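You operate a simulated robot arm through the tools that you are given. There is no shell and no other tool.

You run a simulated two-armed robot. Do the job below in one go: nothing can be reset, and whatever is moved stays where it is left.

## Task
Take the lid off the large green cup and lay it down on the top of the window counter.

The check looks at the end state, three seconds after you hand in, the way a careful person would. Anything else that was tipped, shoved, dropped, spilled or broken makes it a failure. Lids that push on must go on centred and level and be pressed home; caps that screw on are set level and turned clockwise until they are tight.

## Robot
Two 7-joint arms with two-finger parallel grippers on one trunk, on a base that moves. Base frame: it is fixed to the floor where the robot stands at the start and does not move with it; the origin is under the middle of the robot, x ahead of it, y to its left, z up. Readings come in mm, degrees, newtons and seconds.
The left shoulder is at the start at [60, 143, 926], the right one opposite. With the tool pointing down near the work surface each hand reaches from about 300 to 720 mm from the robot's upright axis, wherever it stands, measured 20 degrees to its own side. Payload 1.57 kg a hand.
The TCP of each hand is the grasp point between the finger pads, 30 mm short of the fingertips. In the tool frame z runs along the fingers and y along their closing line. Largest opening 110 mm; finger width 24, thickness 12; the body of the gripper, 48 by 112 mm, starts 78 mm behind the TCP.
Orientation is that of the tool frame in the base frame, as a unit quaternion [w, x, y, z]. With the fingers straight down and closing along the base's y, the tool's x points along the base's -x, its y along +y and its z along -z.

## Interface
- The arms move only by the tool send_rows. It takes "left_increments", "right_increments" or both (then of equal length, played together; a hand with none holds still); each is a list of rows, each an object (a shift or turn left out is 0, a gripper value left out holds the last) with "delta_pos": the shift along the base's x, y, z in mm, a list of three; "angular": the turn, a rotation vector about the base's x, y, z in degrees, a list of three; "hand": the gripper command, from -1 (fully open) to 1 (shut), values between in proportion. In form: [{"delta_pos": [dx, dy, dz], "angular": [ax, ay, az], "hand": hand}, ...]. A call has 1 to 20 rows; each row shifts and turns the commanded pose from where the row before left it. A row lasts 0.2 s, in which the tool goes at most 50 mm and 8.6 degrees; a call with a longer step from one row to the next is refused whole, and so is a gripper value outside its range. Where a pose cannot be reached the arm comes as near as it can. A force on the tool above 40 N (or 10 N above the force at the start of the call, whichever is more), or a blocked arm, ends the call early, and 0.2 s more pass. The fingers move at their own pace (about 45 mm/s each) and stop on an object; they squeeze with about 24 N. The grip force told is the motor's: it shows also when the fingers shut on nothing. Time passes only in rows, and 0.2 s behind the last, so rows that do not move let the fingers close. It gives the time, the measured TCP pose, the force on the tool (base axes), the opening and the grip force at its end, in the units of the frame above (readings bear some noise), with the torque about the TCP (base axes, N m) and any sound that the robot's microphone picked up.
- Cameras (640 x 400 px; columns grow to the right, rows downward): "scene" is now at [50.3, 2.2, 1535.7]; the picture's right is [0.01, -1.00, 0.00], its down [-0.76, -0.01, -0.65] and it looks along [0.65, 0.00, -0.76] (base axes); focal length 286 px, centre (320, 200). "left" rides on the left gripper at [70, -16, -141] in its tool frame; the picture's right is [0.23, 0.97, 0.00], its down [-0.86, 0.20, -0.48] and it looks along [-0.47, 0.11, 0.88] (tool axes); focal length 222 px, centre (320, 200). "right" rides on the right gripper at [70, 16, -141] in its tool frame; the picture's right is [-0.23, 0.97, 0.00], its down [-0.86, -0.20, -0.48] and it looks along [-0.47, -0.11, 0.88] (tool axes); focal length 222 px, centre (320, 200). There is no depth. A picture from a camera that has moved, and an enlarged one, comes with that camera's place and axes in the base frame and with its lens.
- capture(camera): a new picture of that camera. It takes no simulated time.
- slide_trunk(by): slides the trunk up (or, below 0, down) by that many mm; the arms and the scene camera ride with it, the base frame stays. It gives what a move gives, with no picture.
- base_move(legs): drives the robot by 1 to 6 legs, each [ahead, left, turn to the left] in mm, mm and degrees, along the robot's own axes; the way and the turn of a leg run together, so that a leg with both is an arc; at most 1500 mm and 180 degrees a leg. The arms and the cameras ride along, it lands a little off, and it stops where it bumps. It gives what a move gives.
- aim_head(pan, tilt): turns the head with the scene camera to pan (to the left, within 86 degrees either way) and tilt (down, from -29 to 69), counted from straight ahead of the robot. It gives what a move gives.
- inspect(camera, box): a new picture of the part [left, top, right, bottom] of that camera's present view, enlarged. It takes no simulated time.
- hand_in(): hands the job in; it is judged then, once.

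Nothing tells you exact positions but the pictures and the camera data. Unless the task says otherwise, let go and move clear before handing in.

The tools are called after ">>>" as name(argument=value, ...) on one line, values as JSON. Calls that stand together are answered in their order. send_rows: Moves the arms, as the interface text tells. Its arguments: {"type":"object","properties":{"left_increments":{"type":"array","items":{"type":"object","properties":{"delta_pos":{"type":"array","items":{"type":"number"}},"angular":{"type":"array","items":{"type":"number"}},"hand":{"type":"number"}}}},"right_increments":{"type":"array","items":{"type":"object","properties":{"delta_pos":{"type":"array","items":{"type":"number"}},"angular":{"type":"array","items":{"type":"number"}},"hand":{"type":"number"}}}}},"required":[]} The other tools are called the same way: slide_trunk (by) moves the trunk up or down; base_move (legs) drives the base; aim_head (pan, tilt) turns the head that bears the scene camera; capture (camera) takes a picture; inspect (camera, box) takes an enlarged picture of a part of a camera's view; hand_in () hands the job in.

At the start:

```text
time_s: 0.0
left_tcp_pos: [448.6, 252.8, 1081.3]
left_ee_rot: [0.0, 0.0, 1.0, 0.0]
left_force: [-0.9, 0.4, 0.3]
left_ft_torque: [0.0, 0.0, -0.03]
left_width: 109.9
left_grip_force: 0.0
right_tcp_pos: [454.5, -75.8, 1081.3]
right_ee_rot: [0.001, 0.0, 1.0, 0.0]
right_force: [0.2, -0.4, -0.9]
right_ft_torque: [0.01, -0.03, 0.01]
right_width: 110.4
right_grip_force: 0.0
trunk travel left (down, up): [-525.0, 65.0]
robot x, y, heading: [-0.4, 2.0, -0.2]
head pan, tilt (commanded): [0.4, 49.1]
```

scene: 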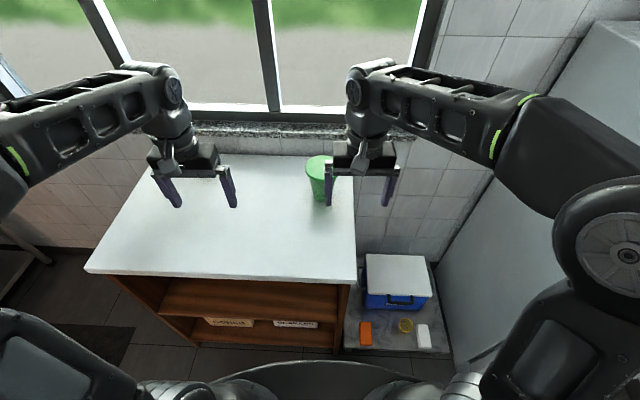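
right: 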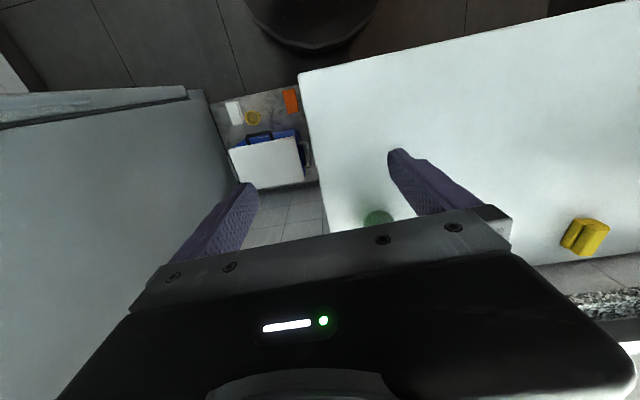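
left: 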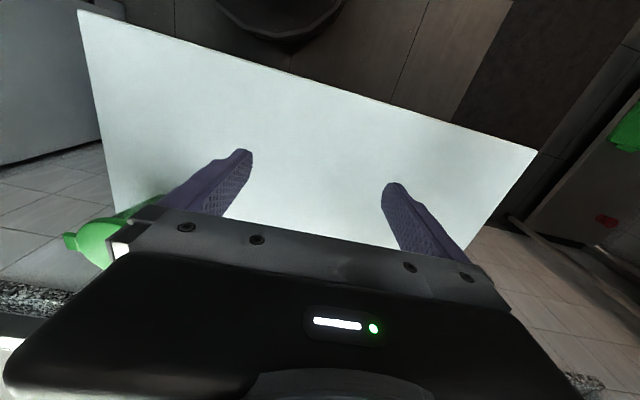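

I see a white counter under the window with a green cup near its right end, partly hidden by the right hand, plus something yellow beside it. I'll take closer pictures before I move.

>>> inspect(camera="scene", box=[240, 120, 440, 245])

>>> inspect(camera="left", box=[0, 150, 240, 300])

>>> inspect(camera="right", box=[300, 120, 640, 330])

```text
3.20 times, centred on (340, 182) of scene
camera zoom: at [50.3, 2.2, 1535.7], right [0.01, -1.0, 0.0], down [-0.76, -0.01, -0.65], along [0.65, 0.0, -0.76], focal length 916 px, centre (256, 256)
```

zoom: 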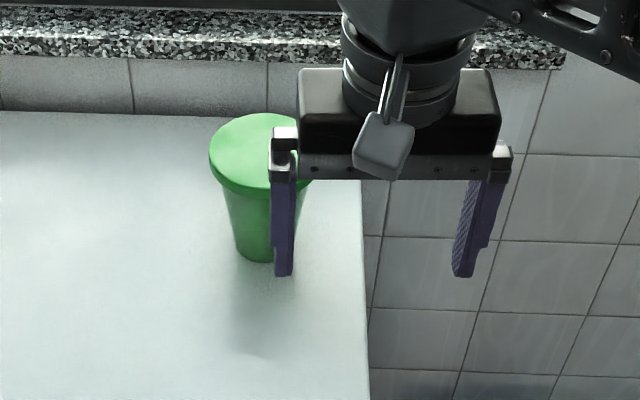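

```text
2.67 times, centred on (120, 225) of left
camera zoom: at [378.6, 236.0, 1222.5], right [-0.23, 0.97, 0.0], down [0.86, 0.2, 0.48], along [0.47, 0.11, -0.88], focal length 592 px, centre (853, 133)
```

zoom: 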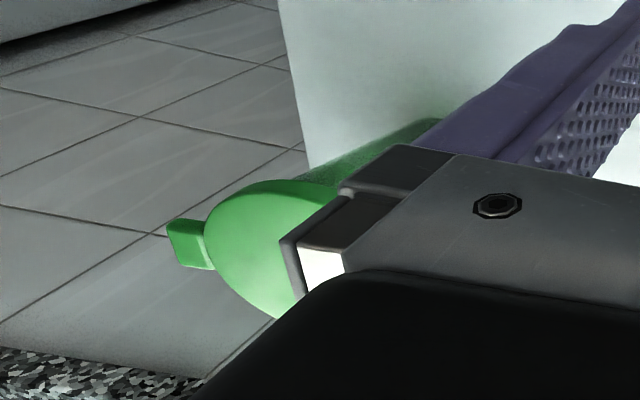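

```text
1.88 times, centred on (470, 225) of right
camera zoom: at [385.6, -60.0, 1222.2], right [0.23, 0.97, 0.0], down [0.85, -0.2, 0.48], along [0.47, -0.11, -0.88], focal length 418 px, centre (38, 153)
```

zoom: 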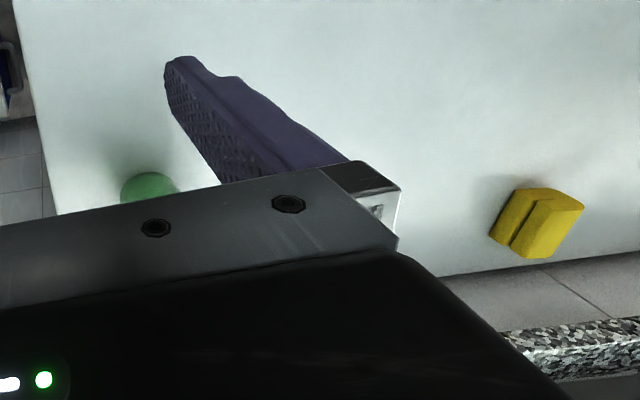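

The green cup with a tabbed lid looks to be at about (642, -3), with its lid at z≈983. I'll look around the room to confirm which counter and cup are meant, and where obstacles are.

>>> aim_head(pan=60, tilt=35)

>>> capture(camera="scene")

>>> aim_head(pan=-60, tilt=35)

>>> capture(camera="scene")

```text
time_s: 1.3
left_tcp_pos: [447.6, 253.0, 1079.9]
left_ee_rot: [0.001, 0.0, 1.0, 0.001]
left_force: [0.4, 0.3, -0.1]
left_ft_torque: [0.0, 0.02, 0.01]
left_width: 109.9
left_grip_force: 0.1
right_tcp_pos: [454.4, -76.5, 1082.0]
right_ee_rot: [0.001, 0.0, 1.0, -0.001]
right_force: [0.4, 0.3, 0.1]
right_ft_torque: [0.01, 0.01, -0.01]
right_width: 110.1
right_grip_force: 0.0
trunk travel left (down, up): [-525.0, 65.0]
robot x, y, heading: [2.3, -5.2, 0.1]
head pan, tilt (commanded): [60.0, 35.0]
```

```text
taken
camera scene: at [16.6, 77.9, 1556.2], right [0.87, -0.5, 0.0], down [-0.29, -0.5, -0.82], along [0.41, 0.71, -0.57], focal length 286 px, centre (320, 200)
```

scene: 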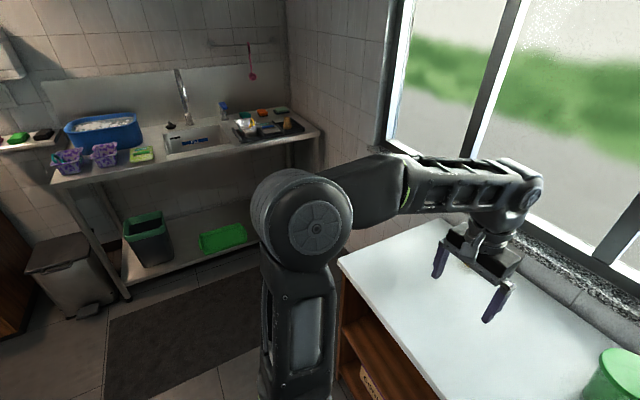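

```text
time_s: 3.3
left_tcp_pos: [447.7, 252.7, 1081.6]
left_ee_rot: [0.0, 0.0, 1.0, 0.0]
left_force: [-0.6, -0.4, 0.9]
left_ft_torque: [-0.01, -0.02, 0.0]
left_width: 109.8
left_grip_force: 0.0
right_tcp_pos: [455.5, -76.3, 1080.6]
right_ee_rot: [0.001, 0.0, 1.0, 0.0]
right_force: [0.4, 0.3, -0.5]
right_ft_torque: [0.01, -0.01, -0.02]
right_width: 109.8
right_grip_force: 0.1
trunk travel left (down, up): [-525.0, 65.0]
robot x, y, heading: [1.2, -1.9, -0.3]
head pan, tilt (commanded): [-60.0, 35.0]
```

```text
taken
camera scene: at [16.6, -74.6, 1556.3], right [-0.87, -0.5, 0.0], down [-0.29, 0.5, -0.82], along [0.41, -0.71, -0.57], focal length 286 px, centre (320, 200)
```

scene: 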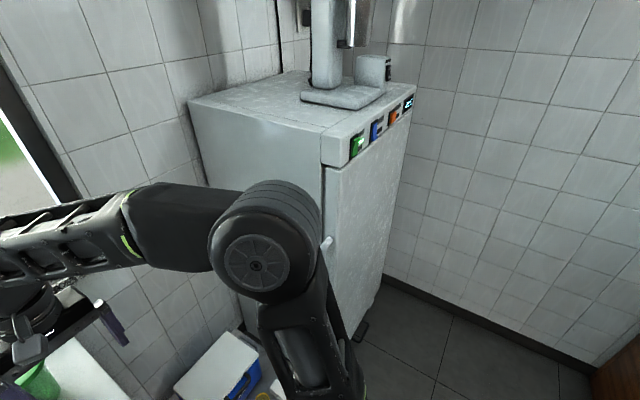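

The counter under the window is clearly the white-topped one. I'll shift the right hand right and up so the head camera can see the whole cup.

>>> send_rows(right_increments=[{"delta_pos": [0, -40, 20]}, {"delta_pos": [0, -40, 20]}, {"delta_pos": [0, -40, 0]}, {"delta_pos": [0, -40, 0]}, {"delta_pos": [0, 0, 0]}], left_increments=[{"delta_pos": [0, 30, 10]}, {"delta_pos": [0, 30, 10]}, {"delta_pos": [0, 0, 0]}, {"delta_pos": [0, 0, 0]}, {"delta_pos": [0, 0, 0]}])

>>> aim_head(pan=0, tilt=45)

>>> capture(camera="scene")

>>> inspect(camera="scene", box=[260, 110, 420, 210])

>>> capture(camera="right")

>>> capture(camera="left")

```text
time_s: 4.5
left_tcp_pos: [449.3, 312.6, 1101.5]
left_ee_rot: [0.001, 0.0, 1.0, 0.0]
left_force: [-0.9, -0.8, 0.6]
left_ft_torque: [0.02, 0.0, 0.06]
left_width: 110.0
left_grip_force: 0.1
right_tcp_pos: [453.0, -235.6, 1121.1]
right_ee_rot: [0.001, -0.001, 1.0, 0.001]
right_force: [-0.3, -0.1, 0.2]
right_ft_torque: [0.04, 0.0, -0.01]
right_width: 109.8
right_grip_force: 0.1
right hand out of reach, approached as far as the arm can: row 2
trunk travel left (down, up): [-525.0, 65.0]
robot x, y, heading: [-4.1, 0.5, 0.1]
head pan, tilt (commanded): [-60.0, 35.0]
```

```text
time_s: 5.8
left_tcp_pos: [448.6, 313.6, 1100.6]
left_ee_rot: [0.0, 0.0, 1.0, -0.001]
left_force: [0.3, -0.5, 0.0]
left_ft_torque: [0.02, 0.04, -0.03]
left_width: 109.9
left_grip_force: 0.0
right_tcp_pos: [454.2, -236.1, 1120.9]
right_ee_rot: [0.002, 0.0, 1.0, 0.0]
right_force: [0.9, 0.0, -0.5]
right_ft_torque: [0.01, 0.0, 0.0]
right_width: 110.0
right_grip_force: 0.0
trunk travel left (down, up): [-525.0, 65.0]
robot x, y, heading: [2.7, 2.4, -0.1]
head pan, tilt (commanded): [0.0, 45.0]
```

```text
taken
camera scene: at [53.9, 1.5, 1541.5], right [0.0, -1.0, 0.0], down [-0.71, 0.0, -0.71], along [0.71, 0.0, -0.71], focal length 286 px, centre (320, 200)
```

scene: 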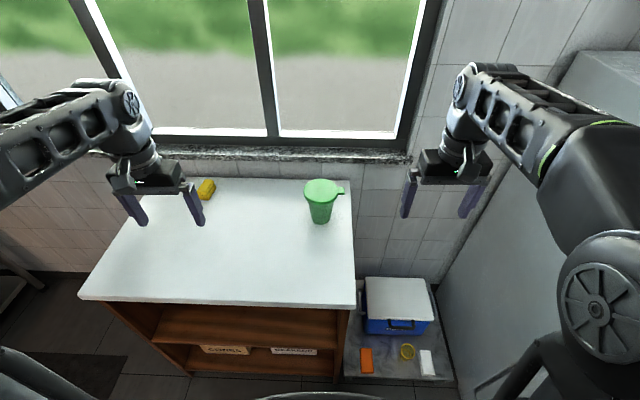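

```text
4.00 times, centred on (340, 160) of scene
camera zoom: at [53.9, 1.5, 1541.5], right [0.0, -1.0, 0.0], down [-0.71, 0.0, -0.71], along [0.71, 0.0, -0.71], focal length 1146 px, centre (240, 360)
```

zoom: 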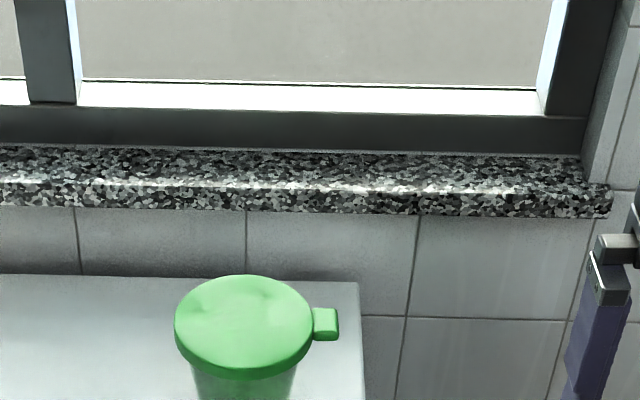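

```text
taken
camera right: at [384.2, -220.0, 1261.9], right [0.23, 0.97, 0.0], down [0.85, -0.2, 0.48], along [0.47, -0.11, -0.88], focal length 222 px, centre (320, 200)
```

right: 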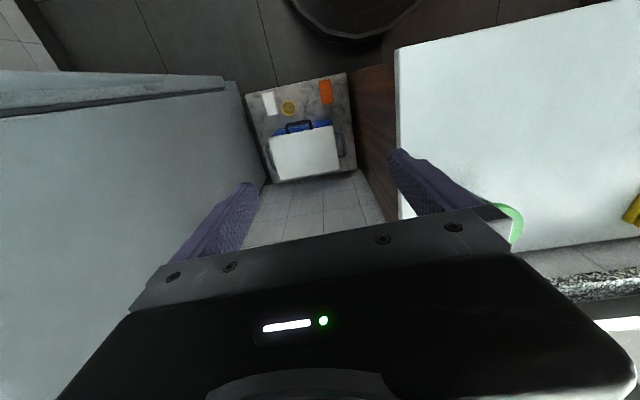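

```text
taken
camera left: at [378.7, 295.9, 1242.6], right [-0.23, 0.97, 0.0], down [0.85, 0.2, 0.48], along [0.47, 0.11, -0.88], focal length 222 px, centre (320, 200)
```

left: 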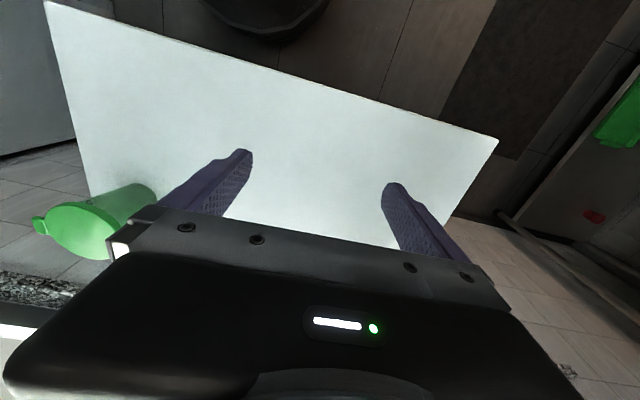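

The cup is fully visible now. I'll enlarge it to measure the lid, the tab and where the base sits.

>>> inspect(camera="scene", box=[280, 165, 376, 225])

>>> inspect(camera="left", box=[20, 165, 180, 265])

>>> inspect(camera="scene", box=[60, 150, 380, 350])

```text
6.67 times, centred on (328, 195) of scene
camera zoom: at [53.9, 1.5, 1541.5], right [0.0, -1.0, 0.0], down [-0.71, 0.0, -0.71], along [0.71, 0.0, -0.71], focal length 1909 px, centre (267, 233)
```

zoom: 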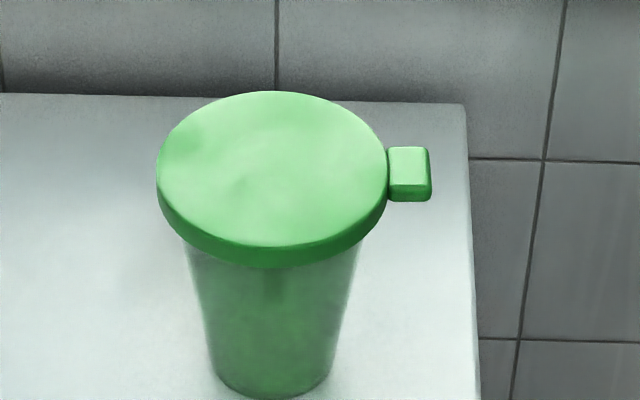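

```text
4.00 times, centred on (100, 215) of left
camera zoom: at [378.7, 295.9, 1242.6], right [-0.23, 0.97, 0.0], down [0.85, 0.2, 0.48], along [0.47, 0.11, -0.88], focal length 888 px, centre (1200, 140)
```

zoom: 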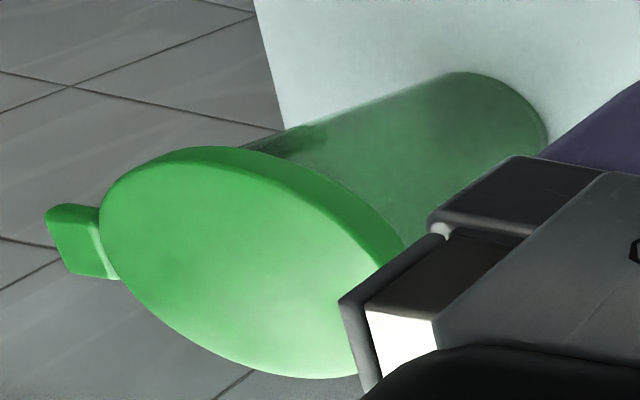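

```text
2.00 times, centred on (220, 250) of scene
camera zoom: at [53.9, 1.5, 1541.5], right [0.0, -1.0, 0.0], down [-0.71, 0.0, -0.71], along [0.71, 0.0, -0.71], focal length 573 px, centre (520, 100)
```

zoom: 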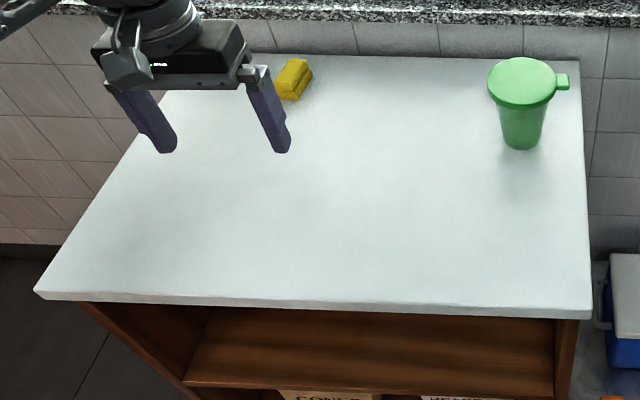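

The cup's lid is about 98 mm across with its top near (648, -2, 980), and the tab points toward -y. The counter top is at z≈868 and its right edge is near y≈-100. I'll drive 150 mm left, so the right hand can take the lid from above while the left hand holds the cup body from the left.

>>> base_move(legs=[[0, 150, 0]])

>>> capture(camera="scene")

>>> capture(camera="right")

```text
time_s: 7.2
left_tcp_pos: [448.5, 463.6, 1099.7]
left_ee_rot: [0.0, 0.0, 1.0, -0.001]
left_force: [-0.5, 0.3, 0.0]
left_ft_torque: [-0.04, 0.01, -0.01]
left_width: 109.9
left_grip_force: 0.1
right_tcp_pos: [453.4, -86.1, 1119.8]
right_ee_rot: [0.0, -0.001, 1.0, -0.001]
right_force: [-0.1, 0.2, -0.8]
right_ft_torque: [-0.03, -0.04, -0.04]
right_width: 109.9
right_grip_force: 0.0
trunk travel left (down, up): [-525.0, 65.0]
robot x, y, heading: [-3.7, 153.1, -0.1]
head pan, tilt (commanded): [0.0, 45.0]
```

```text
taken
camera scene: at [53.8, 152.8, 1541.4], right [0.0, -1.0, 0.0], down [-0.71, 0.0, -0.71], along [0.71, 0.0, -0.71], focal length 286 px, centre (320, 200)
```

scene: 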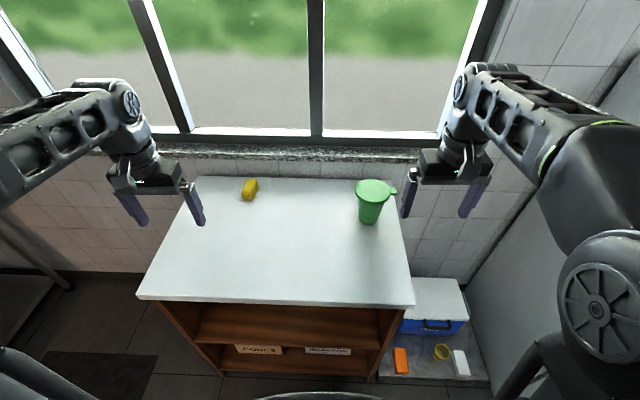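

```text
taken
camera right: at [384.2, -68.9, 1262.2], right [0.23, 0.97, 0.0], down [0.85, -0.2, 0.48], along [0.47, -0.11, -0.88], focal length 222 px, centre (320, 200)
```

right: 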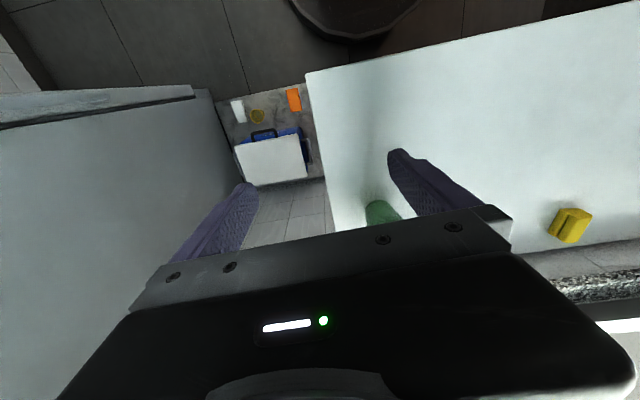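

The base landed 150 mm to the left. I'll enlarge the cup from this new viewpoint to triangulate the lid better.

>>> inspect(camera="scene", box=[330, 165, 426, 225])

```text
6.67 times, centred on (378, 195) of scene
camera zoom: at [53.8, 152.8, 1541.4], right [0.0, -1.0, 0.0], down [-0.71, 0.0, -0.71], along [0.71, 0.0, -0.71], focal length 1909 px, centre (-67, 233)
```

zoom: 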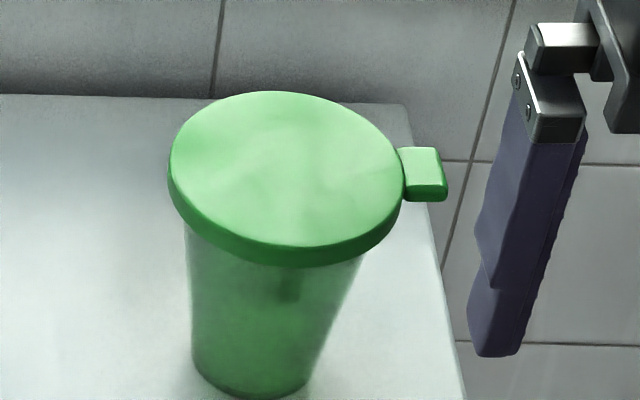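

Both viewpoints agree on a lid centre near (655, -1, 977). I'll now turn the right hand 90° so its fingers close along x, clear of the tab, and start turning the left hand too.

>>> send_rows(right_increments=[{"angular": [0, 0, 8.18]}, {"angular": [0, 0, 8.18]}, {"angular": [0, 0, 8.18]}, {"angular": [0, 0, 8.18]}, {"angular": [0, 0, 8.18]}, {"angular": [0, 0, 8.18]}, {"angular": [0, 0, 8.18]}, {"angular": [0, 0, 8.18]}, {"angular": [0, 0, 8.18]}, {"angular": [0, 0, 8.18]}, {"angular": [0, 0, 8.2]}, {"angular": [0, 0, 0]}], left_increments=[{"angular": [0, 0, 8.18]}, {"angular": [0, 0, 8.18]}, {"angular": [0, 0, 8.18]}, {"angular": [0, 0, 8.18]}, {"angular": [0, 0, 8.18]}, {"angular": [0, 0, 8.18]}, {"angular": [0, 0, 8.18]}, {"angular": [0, 0, 8.18]}, {"angular": [0, 0, 8.18]}, {"angular": [0, 0, 8.18]}, {"angular": [0, 0, 8.2]}, {"angular": [0, 0, 0]}])

>>> capture(camera="scene")

>>> capture(camera="right")

```text
time_s: 9.8
left_tcp_pos: [448.8, 462.8, 1100.8]
left_ee_rot: [0.0, 0.708, -0.707, 0.001]
left_force: [0.3, 0.3, -0.2]
left_ft_torque: [0.05, 0.01, 0.02]
left_width: 110.0
left_grip_force: 0.1
right_tcp_pos: [453.0, -87.1, 1121.8]
right_ee_rot: [-0.001, 0.708, -0.706, 0.0]
right_force: [-1.4, 0.8, -0.5]
right_ft_torque: [0.03, 0.02, 0.01]
right_width: 109.9
right_grip_force: 0.1
trunk travel left (down, up): [-525.0, 65.0]
robot x, y, heading: [0.2, 150.6, 0.2]
head pan, tilt (commanded): [0.0, 45.0]
```

```text
taken
camera scene: at [53.8, 151.2, 1541.4], right [0.0, -1.0, 0.0], down [-0.71, 0.0, -0.71], along [0.71, 0.0, -0.71], focal length 286 px, centre (320, 200)
```

scene: 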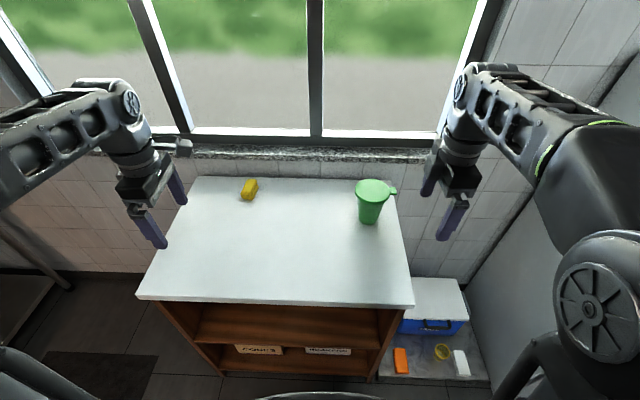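

```text
taken
camera right: at [437.6, -156.3, 1262.1], right [-0.97, 0.22, 0.0], down [0.2, 0.85, 0.48], along [0.11, 0.47, -0.88], focal length 222 px, centre (320, 200)
```

right: 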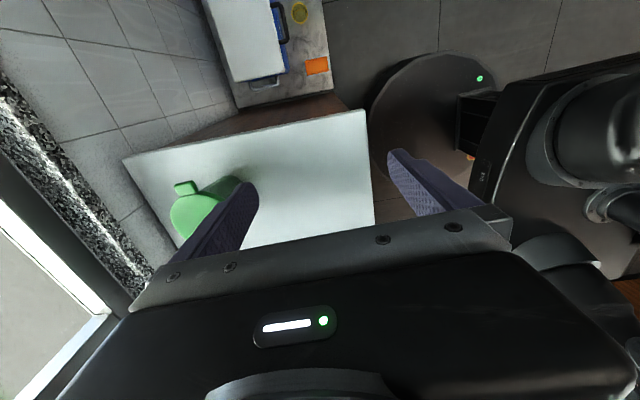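

The hands turned as planned. Now I'll pitch the left hand so its fingers point toward -y and 30° down.

>>> send_rows(left_increments=[{"angular": [-7.5, 0, 0]}, {"angular": [-7.5, 0, 0]}, {"angular": [-7.5, 0, 0]}, {"angular": [-7.5, 0, 0]}, {"angular": [-7.5, 0, 0]}, {"angular": [-7.5, 0, 0]}, {"angular": [-7.5, 0, 0]}, {"angular": [-7.5, 0, 0]}, {"angular": [0, 0, 0]}])

>>> capture(camera="scene")

>>> capture(camera="left")

```text
time_s: 11.8
left_tcp_pos: [434.7, 451.1, 1080.3]
left_ee_rot: [0.166, 0.687, -0.685, 0.176]
left_force: [0.0, 0.9, -0.5]
left_ft_torque: [-0.02, 0.01, 0.0]
left_width: 109.9
left_grip_force: 0.0
left hand out of reach, approached as far as the arm can: row 2, 3, 4, 5, 6, 7, 8
right_tcp_pos: [452.9, -85.9, 1121.9]
right_ee_rot: [-0.002, 0.708, -0.706, 0.0]
right_force: [0.1, 0.4, 0.1]
right_ft_torque: [0.0, -0.05, -0.04]
right_width: 110.0
right_grip_force: 0.1
trunk travel left (down, up): [-525.0, 65.0]
robot x, y, heading: [0.6, 153.4, 0.2]
head pan, tilt (commanded): [0.0, 45.0]
```

```text
taken
camera scene: at [54.1, 151.3, 1541.4], right [0.0, -1.0, 0.0], down [-0.71, 0.0, -0.71], along [0.71, 0.0, -0.71], focal length 286 px, centre (320, 200)
```

scene: 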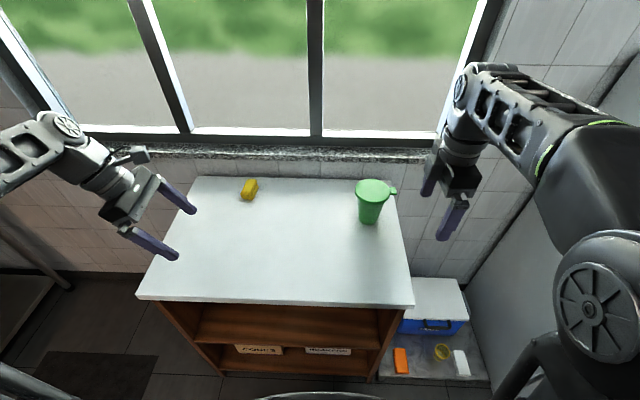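

```text
taken
camera left: at [448.5, 455.8, 1237.9], right [-0.97, -0.21, 0.09], down [-0.21, 0.98, 0.02], along [-0.09, 0.0, -1.0], focal length 222 px, centre (320, 200)
```

left: 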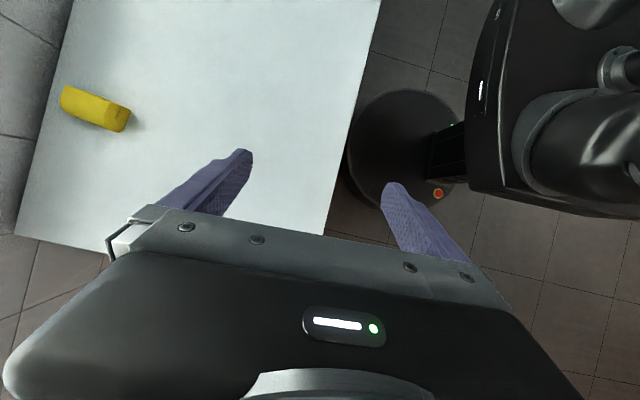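

The left arm couldn't finish the pitch that far out to the left. I'll bring the hand in toward -y and a bit lower, where the pose should be reachable.

>>> send_rows(left_increments=[{"delta_pos": [0, -40, -10]}, {"delta_pos": [0, -40, -10]}, {"delta_pos": [0, -40, -10]}, {"delta_pos": [0, -40, -10]}, {"delta_pos": [0, -40, -10]}, {"delta_pos": [0, 0, 0]}, {"delta_pos": [0, 0, 0]}])

>>> capture(camera="scene")

>>> capture(camera="left")

```text
time_s: 13.4
left_tcp_pos: [434.6, 251.0, 1029.5]
left_ee_rot: [0.164, 0.688, -0.685, 0.177]
left_force: [0.0, 0.7, 0.3]
left_ft_torque: [-0.01, 0.02, 0.02]
left_width: 110.0
left_grip_force: 0.1
right_tcp_pos: [453.2, -86.8, 1121.3]
right_ee_rot: [0.002, -0.707, 0.707, -0.001]
right_force: [0.1, 0.3, 0.6]
right_ft_torque: [0.02, -0.03, 0.01]
right_width: 110.0
right_grip_force: 0.0
trunk travel left (down, up): [-525.0, 65.0]
robot x, y, heading: [0.6, 147.9, -0.0]
head pan, tilt (commanded): [0.0, 45.0]
```

```text
taken
camera scene: at [53.9, 150.9, 1541.4], right [0.0, -1.0, 0.0], down [-0.71, 0.0, -0.71], along [0.71, 0.0, -0.71], focal length 286 px, centre (320, 200)
```

scene: 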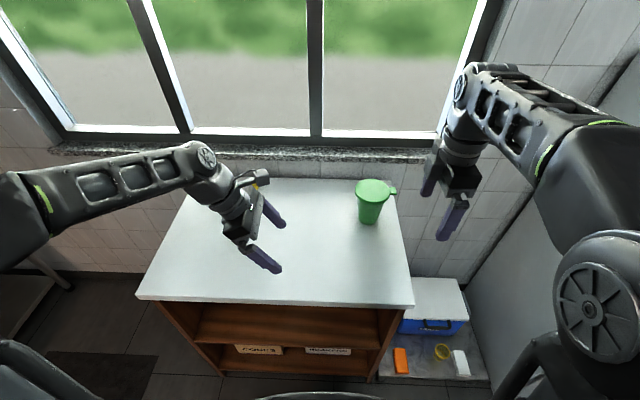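

```text
taken
camera left: at [448.4, 255.3, 1187.7], right [-0.97, -0.21, 0.09], down [-0.21, 0.98, 0.02], along [-0.09, 0.0, -1.0], focal length 222 px, centre (320, 200)
```

left: 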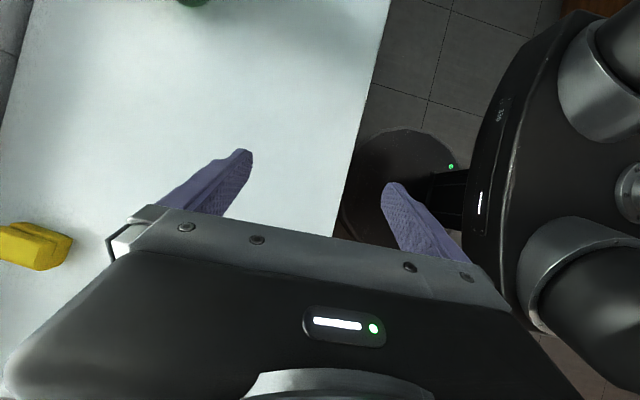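

The hand now sits at 28° from vertical with its closing line along x. I'll try the rest of the pitch here.

>>> send_rows(left_increments=[{"angular": [-8, 0, 0]}, {"angular": [-8, 0, 0]}, {"angular": [-8, 0, 0]}, {"angular": [-8, 0, 0]}, {"delta_pos": [0, 0, 0]}])

>>> capture(camera="scene")

>>> capture(camera="left")

```text
time_s: 14.6
left_tcp_pos: [435.6, 251.0, 1029.1]
left_ee_rot: [0.349, 0.614, -0.61, 0.358]
left_force: [0.3, 1.3, -0.5]
left_ft_torque: [0.0, 0.01, 0.06]
left_width: 109.9
left_grip_force: 0.1
right_tcp_pos: [452.8, -86.8, 1121.0]
right_ee_rot: [0.002, -0.707, 0.707, 0.0]
right_force: [0.0, 0.0, -0.4]
right_ft_torque: [0.0, -0.01, -0.01]
right_width: 110.2
right_grip_force: 0.0
trunk travel left (down, up): [-525.0, 65.0]
robot x, y, heading: [-1.6, 147.8, -0.0]
head pan, tilt (commanded): [0.0, 45.0]
```

```text
taken
camera scene: at [53.6, 150.9, 1541.5], right [0.0, -1.0, 0.0], down [-0.71, 0.0, -0.71], along [0.71, 0.0, -0.71], focal length 286 px, centre (320, 200)
```

scene: 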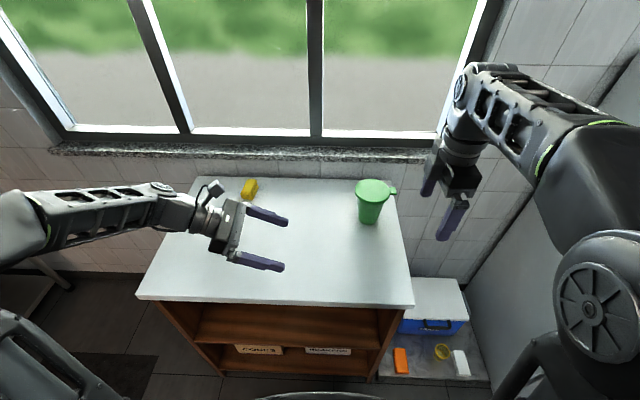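

```text
taken
camera left: at [448.3, 338.8, 1161.4], right [-0.97, -0.13, 0.19], down [-0.21, 0.84, -0.5], along [-0.09, -0.53, -0.84], focal length 222 px, centre (320, 200)
```

left: 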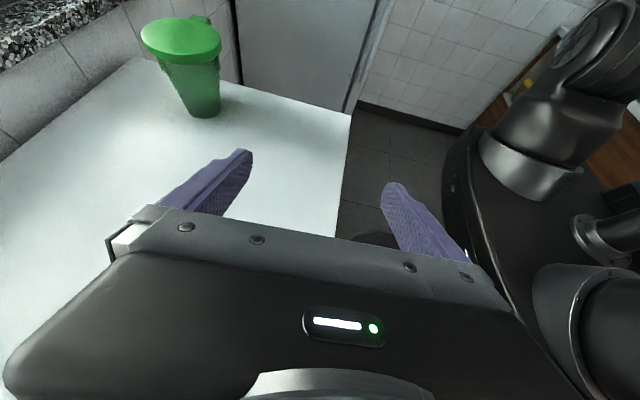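

That pose is reachable, and the left camera now sees the cup well. I'll use this view to refine the cup's place.

>>> inspect(camera="left", box=[120, 0, 280, 125])

```text
3.20 times, centred on (200, 62) of left
camera zoom: at [448.3, 338.8, 1161.4], right [-0.97, -0.13, 0.19], down [-0.21, 0.84, -0.5], along [-0.09, -0.53, -0.84], focal length 711 px, centre (704, 640)
```

zoom: 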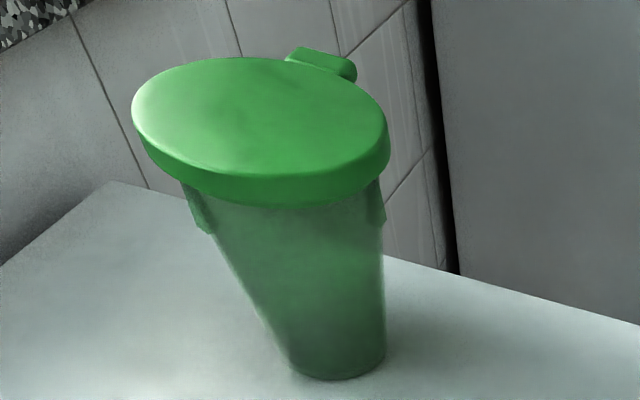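

The left view and the two head views agree on a cup axis near (657, -1), a lid top at z≈975 and a counter top at z≈850. Next I'll bring the left hand to a standoff point left of the cup, about 130 mm away.

>>> send_rows(left_increments=[{"delta_pos": [37, -10, 0]}, {"delta_pos": [37, -10, 0]}, {"delta_pos": [37, -20, -16]}, {"delta_pos": [37, -20, -16]}, {"delta_pos": [37, -30, -32]}, {"delta_pos": [37, -30, -32]}, {"delta_pos": [0, 0, 0]}])

>>> capture(camera="scene")

>>> capture(camera="left")

```text
refused: row 5 steps farther than a row can; nothing moved
```

```text
taken
camera scene: at [53.6, 150.9, 1541.5], right [0.0, -1.0, 0.0], down [-0.71, 0.0, -0.71], along [0.71, 0.0, -0.71], focal length 286 px, centre (320, 200)
```

scene: 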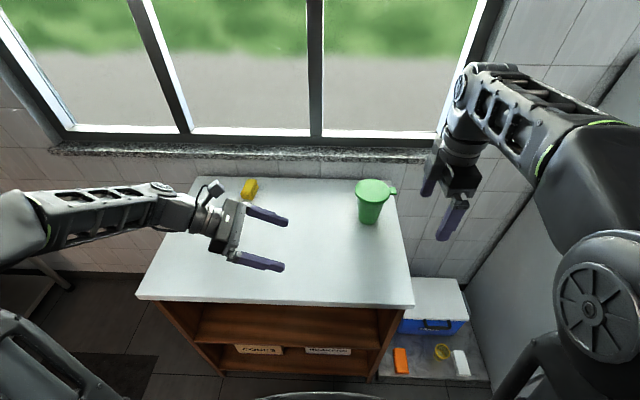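

```text
taken
camera left: at [448.3, 338.8, 1161.4], right [-0.97, -0.13, 0.19], down [-0.21, 0.84, -0.5], along [-0.09, -0.53, -0.84], focal length 222 px, centre (320, 200)
```

left: 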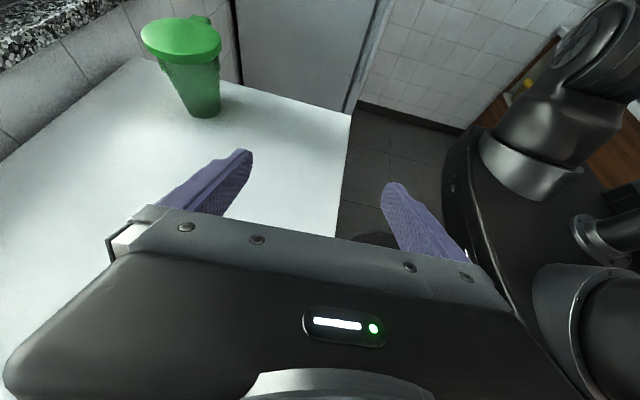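

The call was refused because one step was too long, and nothing moved. The cup is still at about (657, -1), so I'll send the same path in shorter steps.

>>> send_rows(left_increments=[{"delta_pos": [32, -10, 0]}, {"delta_pos": [32, -10, 0]}, {"delta_pos": [32, -20, -16]}, {"delta_pos": [32, -20, -16]}, {"delta_pos": [32, -20, -16]}, {"delta_pos": [32, -20, -16]}, {"delta_pos": [30, -20, -30]}, {"delta_pos": [0, 0, 0]}])

>>> capture(camera="scene")

>>> capture(camera="left")

```text
time_s: 16.4
left_tcp_pos: [656.1, 131.6, 937.7]
left_ee_rot: [0.347, 0.616, -0.61, 0.359]
left_force: [0.0, -0.2, 0.3]
left_ft_torque: [0.01, -0.04, 0.02]
left_width: 109.6
left_grip_force: 0.1
right_tcp_pos: [453.0, -86.0, 1121.2]
right_ee_rot: [0.002, -0.707, 0.707, -0.001]
right_force: [0.5, -0.4, 0.6]
right_ft_torque: [0.01, -0.01, 0.04]
right_width: 110.1
right_grip_force: 0.1
trunk travel left (down, up): [-525.0, 65.0]
robot x, y, heading: [2.5, 146.9, 0.3]
head pan, tilt (commanded): [0.0, 45.0]
```

```text
taken
camera scene: at [53.2, 151.3, 1541.5], right [0.0, -1.0, 0.0], down [-0.71, 0.0, -0.71], along [0.71, 0.0, -0.71], focal length 286 px, centre (320, 200)
```

scene: 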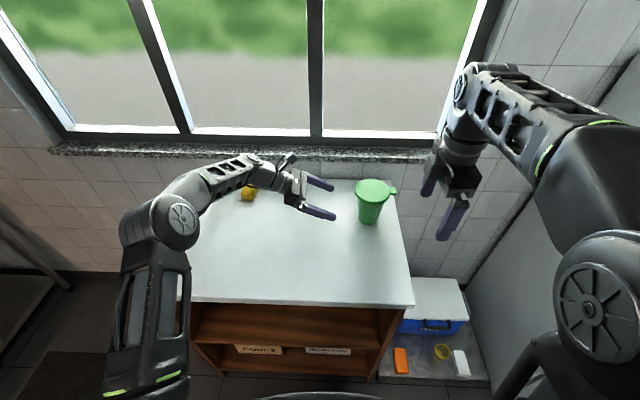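

```text
taken
camera left: at [670.2, 218.8, 1068.2], right [-0.97, -0.13, 0.19], down [-0.21, 0.84, -0.5], along [-0.09, -0.53, -0.84], focal length 222 px, centre (320, 200)
```

left: 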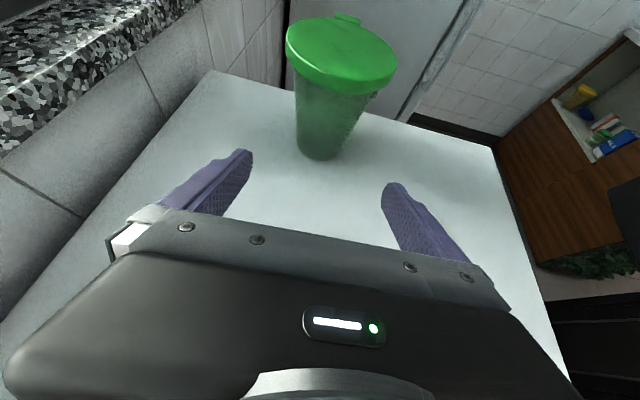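

The left hand is in standoff, and the cup stands ahead of its fingers. I'll enlarge this view to align the hand and to look at the small features under the lid.

>>> inspect(camera="left", box=[260, 0, 420, 170])

>>> inspect(camera="scene", box=[270, 150, 430, 250])

```text
2.35 times, centred on (340, 85) of left
camera zoom: at [670.2, 218.8, 1068.2], right [-0.97, -0.13, 0.19], down [-0.21, 0.84, -0.5], along [-0.09, -0.53, -0.84], focal length 523 px, centre (273, 471)
```

zoom: 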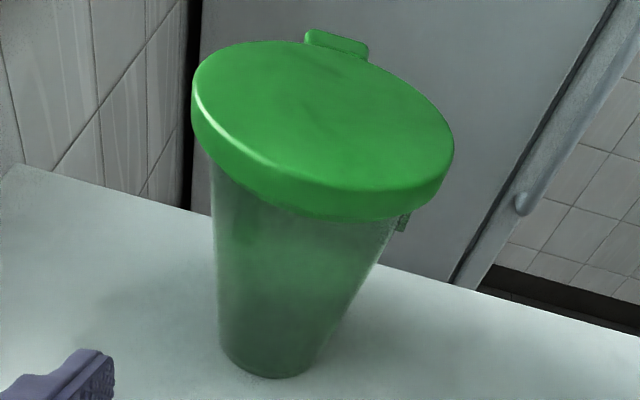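

```text
4.00 times, centred on (350, 200) of scene
camera zoom: at [53.2, 151.3, 1541.5], right [0.0, -1.0, 0.0], down [-0.71, 0.0, -0.71], along [0.71, 0.0, -0.71], focal length 1146 px, centre (200, 200)
```

zoom: 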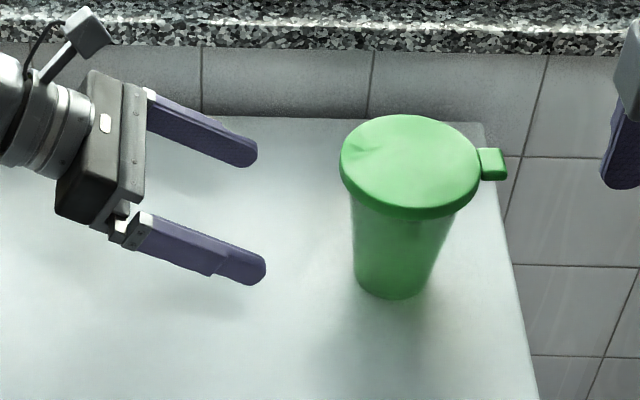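

The views agree on a lid top centre of (662, -1, 973.5), a skirt bottom near z≈961 and a counter at 850. I'll line the left hand up at x=662, z=905 and move partway in, then check its camera.

>>> send_rows(left_increments=[{"delta_pos": [6, 0, -16]}, {"delta_pos": [0, 0, -16.5]}, {"delta_pos": [0, -24, 0]}, {"delta_pos": [0, -24, 0]}, {"delta_pos": [0, -23, 0]}, {"delta_pos": [0, 0, 0]}])

>>> capture(camera="left")

>>> inspect(camera="scene", box=[270, 150, 430, 250])

```text
time_s: 17.8
left_tcp_pos: [663.5, 60.5, 904.3]
left_ee_rot: [0.348, 0.615, -0.61, 0.358]
left_force: [-0.1, 0.1, -0.3]
left_ft_torque: [0.0, 0.0, -0.02]
left_width: 109.8
left_grip_force: 0.0
right_tcp_pos: [453.1, -86.4, 1121.7]
right_ee_rot: [-0.001, 0.707, -0.707, 0.0]
right_force: [0.2, 0.4, 0.3]
right_ft_torque: [0.0, 0.02, -0.02]
right_width: 110.0
right_grip_force: 0.1
trunk travel left (down, up): [-525.0, 65.0]
robot x, y, heading: [-2.3, 152.6, 0.0]
head pan, tilt (commanded): [0.0, 45.0]
```

```text
taken
camera left: at [676.9, 148.2, 1035.5], right [-0.97, -0.13, 0.19], down [-0.21, 0.84, -0.5], along [-0.09, -0.53, -0.84], focal length 222 px, centre (320, 200)
```

left: 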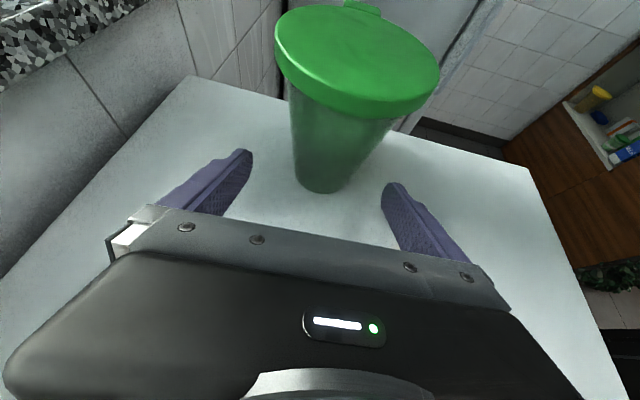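

```text
4.00 times, centred on (350, 200) of scene
camera zoom: at [53.9, 151.3, 1541.4], right [0.0, -1.0, 0.0], down [-0.71, 0.0, -0.71], along [0.71, 0.0, -0.71], focal length 1146 px, centre (200, 200)
```

zoom: 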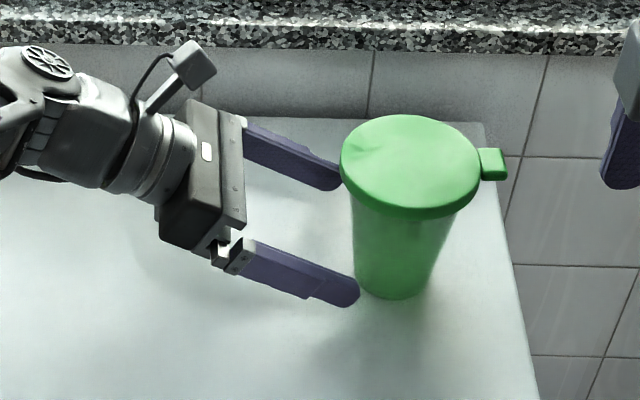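

The cup sits centred between the left fingers. I'll move in the last 50 mm at this height, keeping the fingers open.

>>> send_rows(left_increments=[{"delta_pos": [0, -12, 0]}, {"delta_pos": [0, -12, 0]}, {"delta_pos": [0, -13, 0]}, {"delta_pos": [-1, -13, 0]}, {"delta_pos": [0, 0, 0]}])

>>> capture(camera="left")

>>> inspect(camera="scene", box=[270, 150, 430, 250])

```text
time_s: 19.0
left_tcp_pos: [662.2, 10.3, 903.6]
left_ee_rot: [0.348, 0.615, -0.61, 0.358]
left_force: [0.2, -0.1, -0.5]
left_ft_torque: [0.0, 0.02, -0.04]
left_width: 109.8
left_grip_force: 0.0
right_tcp_pos: [453.6, -85.9, 1120.1]
right_ee_rot: [-0.001, 0.707, -0.707, 0.0]
right_force: [0.4, 0.4, 0.2]
right_ft_torque: [0.0, -0.03, 0.02]
right_width: 110.3
right_grip_force: 0.0
trunk travel left (down, up): [-525.0, 65.0]
robot x, y, heading: [1.7, 153.1, -0.0]
head pan, tilt (commanded): [0.0, 45.0]
```

```text
taken
camera left: at [675.1, 97.6, 1035.4], right [-0.97, -0.13, 0.19], down [-0.21, 0.84, -0.5], along [-0.09, -0.53, -0.84], focal length 222 px, centre (320, 200)
```

left: 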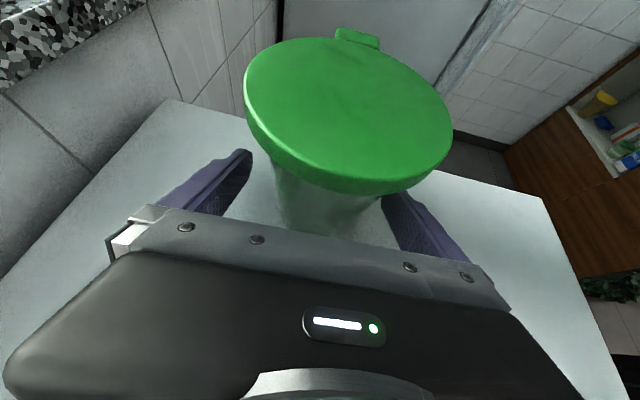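

```text
4.00 times, centred on (350, 200) of scene
camera zoom: at [53.9, 151.1, 1541.4], right [0.0, -1.0, 0.0], down [-0.71, 0.0, -0.71], along [0.71, 0.0, -0.71], focal length 1146 px, centre (200, 200)
```

zoom: 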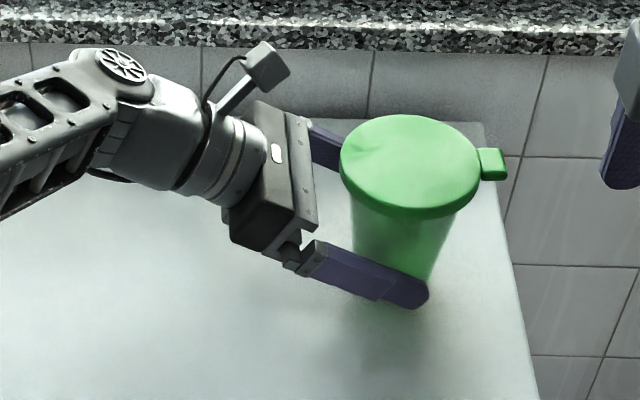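

The cup is centred between the left fingers with no contact yet. I'll close the left hand on the cup body.

>>> send_rows(left_increments=[{"hand": -0.5}, {"hand": 0.0}, {"hand": 0.5}, {"hand": 1}, {"hand": 1}, {"hand": 1}, {"hand": 1}])

>>> capture(camera="left")

>>> inspect(camera="scene", box=[270, 150, 430, 250])

```text
time_s: 20.6
left_tcp_pos: [661.5, 9.3, 904.0]
left_ee_rot: [0.348, 0.615, -0.61, 0.359]
left_force: [-0.3, -0.1, 0.3]
left_ft_torque: [0.02, -0.01, -0.02]
left_width: 74.7
left_grip_force: 23.7
right_tcp_pos: [453.2, -86.5, 1120.9]
right_ee_rot: [-0.001, 0.707, -0.707, 0.0]
right_force: [0.2, -0.3, 0.0]
right_ft_torque: [-0.01, 0.02, 0.02]
right_width: 110.0
right_grip_force: 0.1
trunk travel left (down, up): [-525.0, 65.0]
robot x, y, heading: [0.5, 146.7, -0.1]
head pan, tilt (commanded): [0.0, 45.0]
```

```text
taken
camera left: at [675.0, 97.6, 1035.3], right [-0.97, -0.13, 0.19], down [-0.21, 0.84, -0.5], along [-0.09, -0.53, -0.84], focal length 222 px, centre (320, 200)
```

left: 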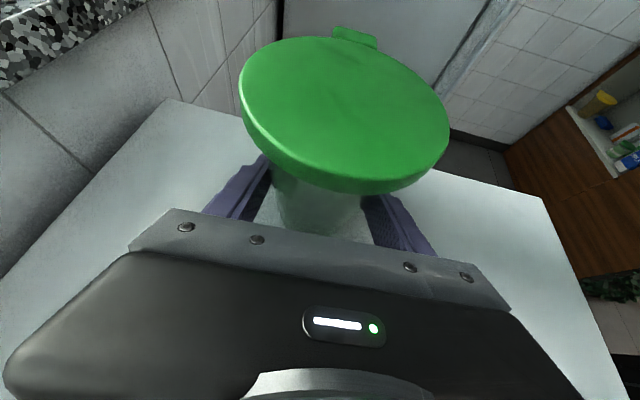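

```text
4.00 times, centred on (350, 200) of scene
camera zoom: at [53.9, 151.0, 1541.4], right [0.0, -1.0, 0.0], down [-0.71, 0.0, -0.71], along [0.71, 0.0, -0.71], focal length 1146 px, centre (200, 200)
```

zoom: 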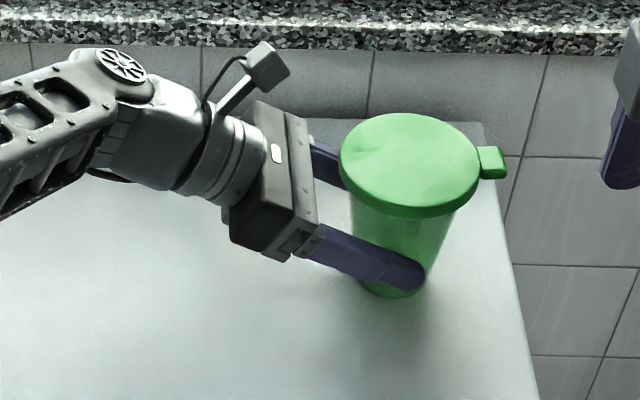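

The left hand holds the cup at 74.7 mm width with a firm grip, and the cup only shifted about 2–3 mm. I'll re-measure the lid with the left camera before bringing in the right hand.

>>> inspect(camera="left", box=[220, 10, 470, 210])

>>> inspect(camera="scene", box=[340, 170, 420, 220])

```text
2.00 times, centred on (345, 110) of left
camera zoom: at [675.0, 97.6, 1035.3], right [-0.97, -0.13, 0.19], down [-0.21, 0.84, -0.5], along [-0.09, -0.53, -0.84], focal length 444 px, centre (270, 380)
```

zoom: 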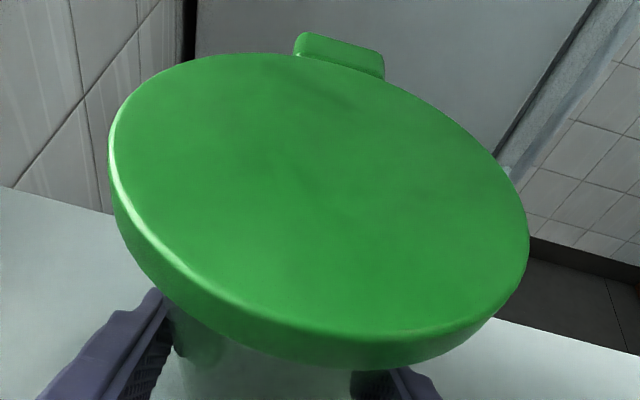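

```text
8.00 times, centred on (380, 195) of scene
camera zoom: at [53.9, 151.0, 1541.4], right [0.0, -1.0, 0.0], down [-0.71, 0.0, -0.71], along [0.71, 0.0, -0.71], focal length 2291 px, centre (-160, 240)
```

zoom: 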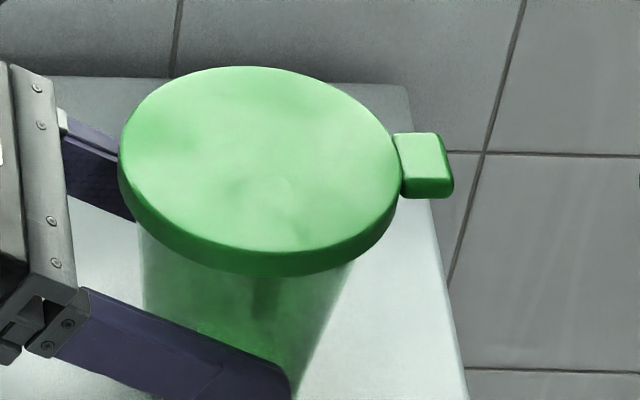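

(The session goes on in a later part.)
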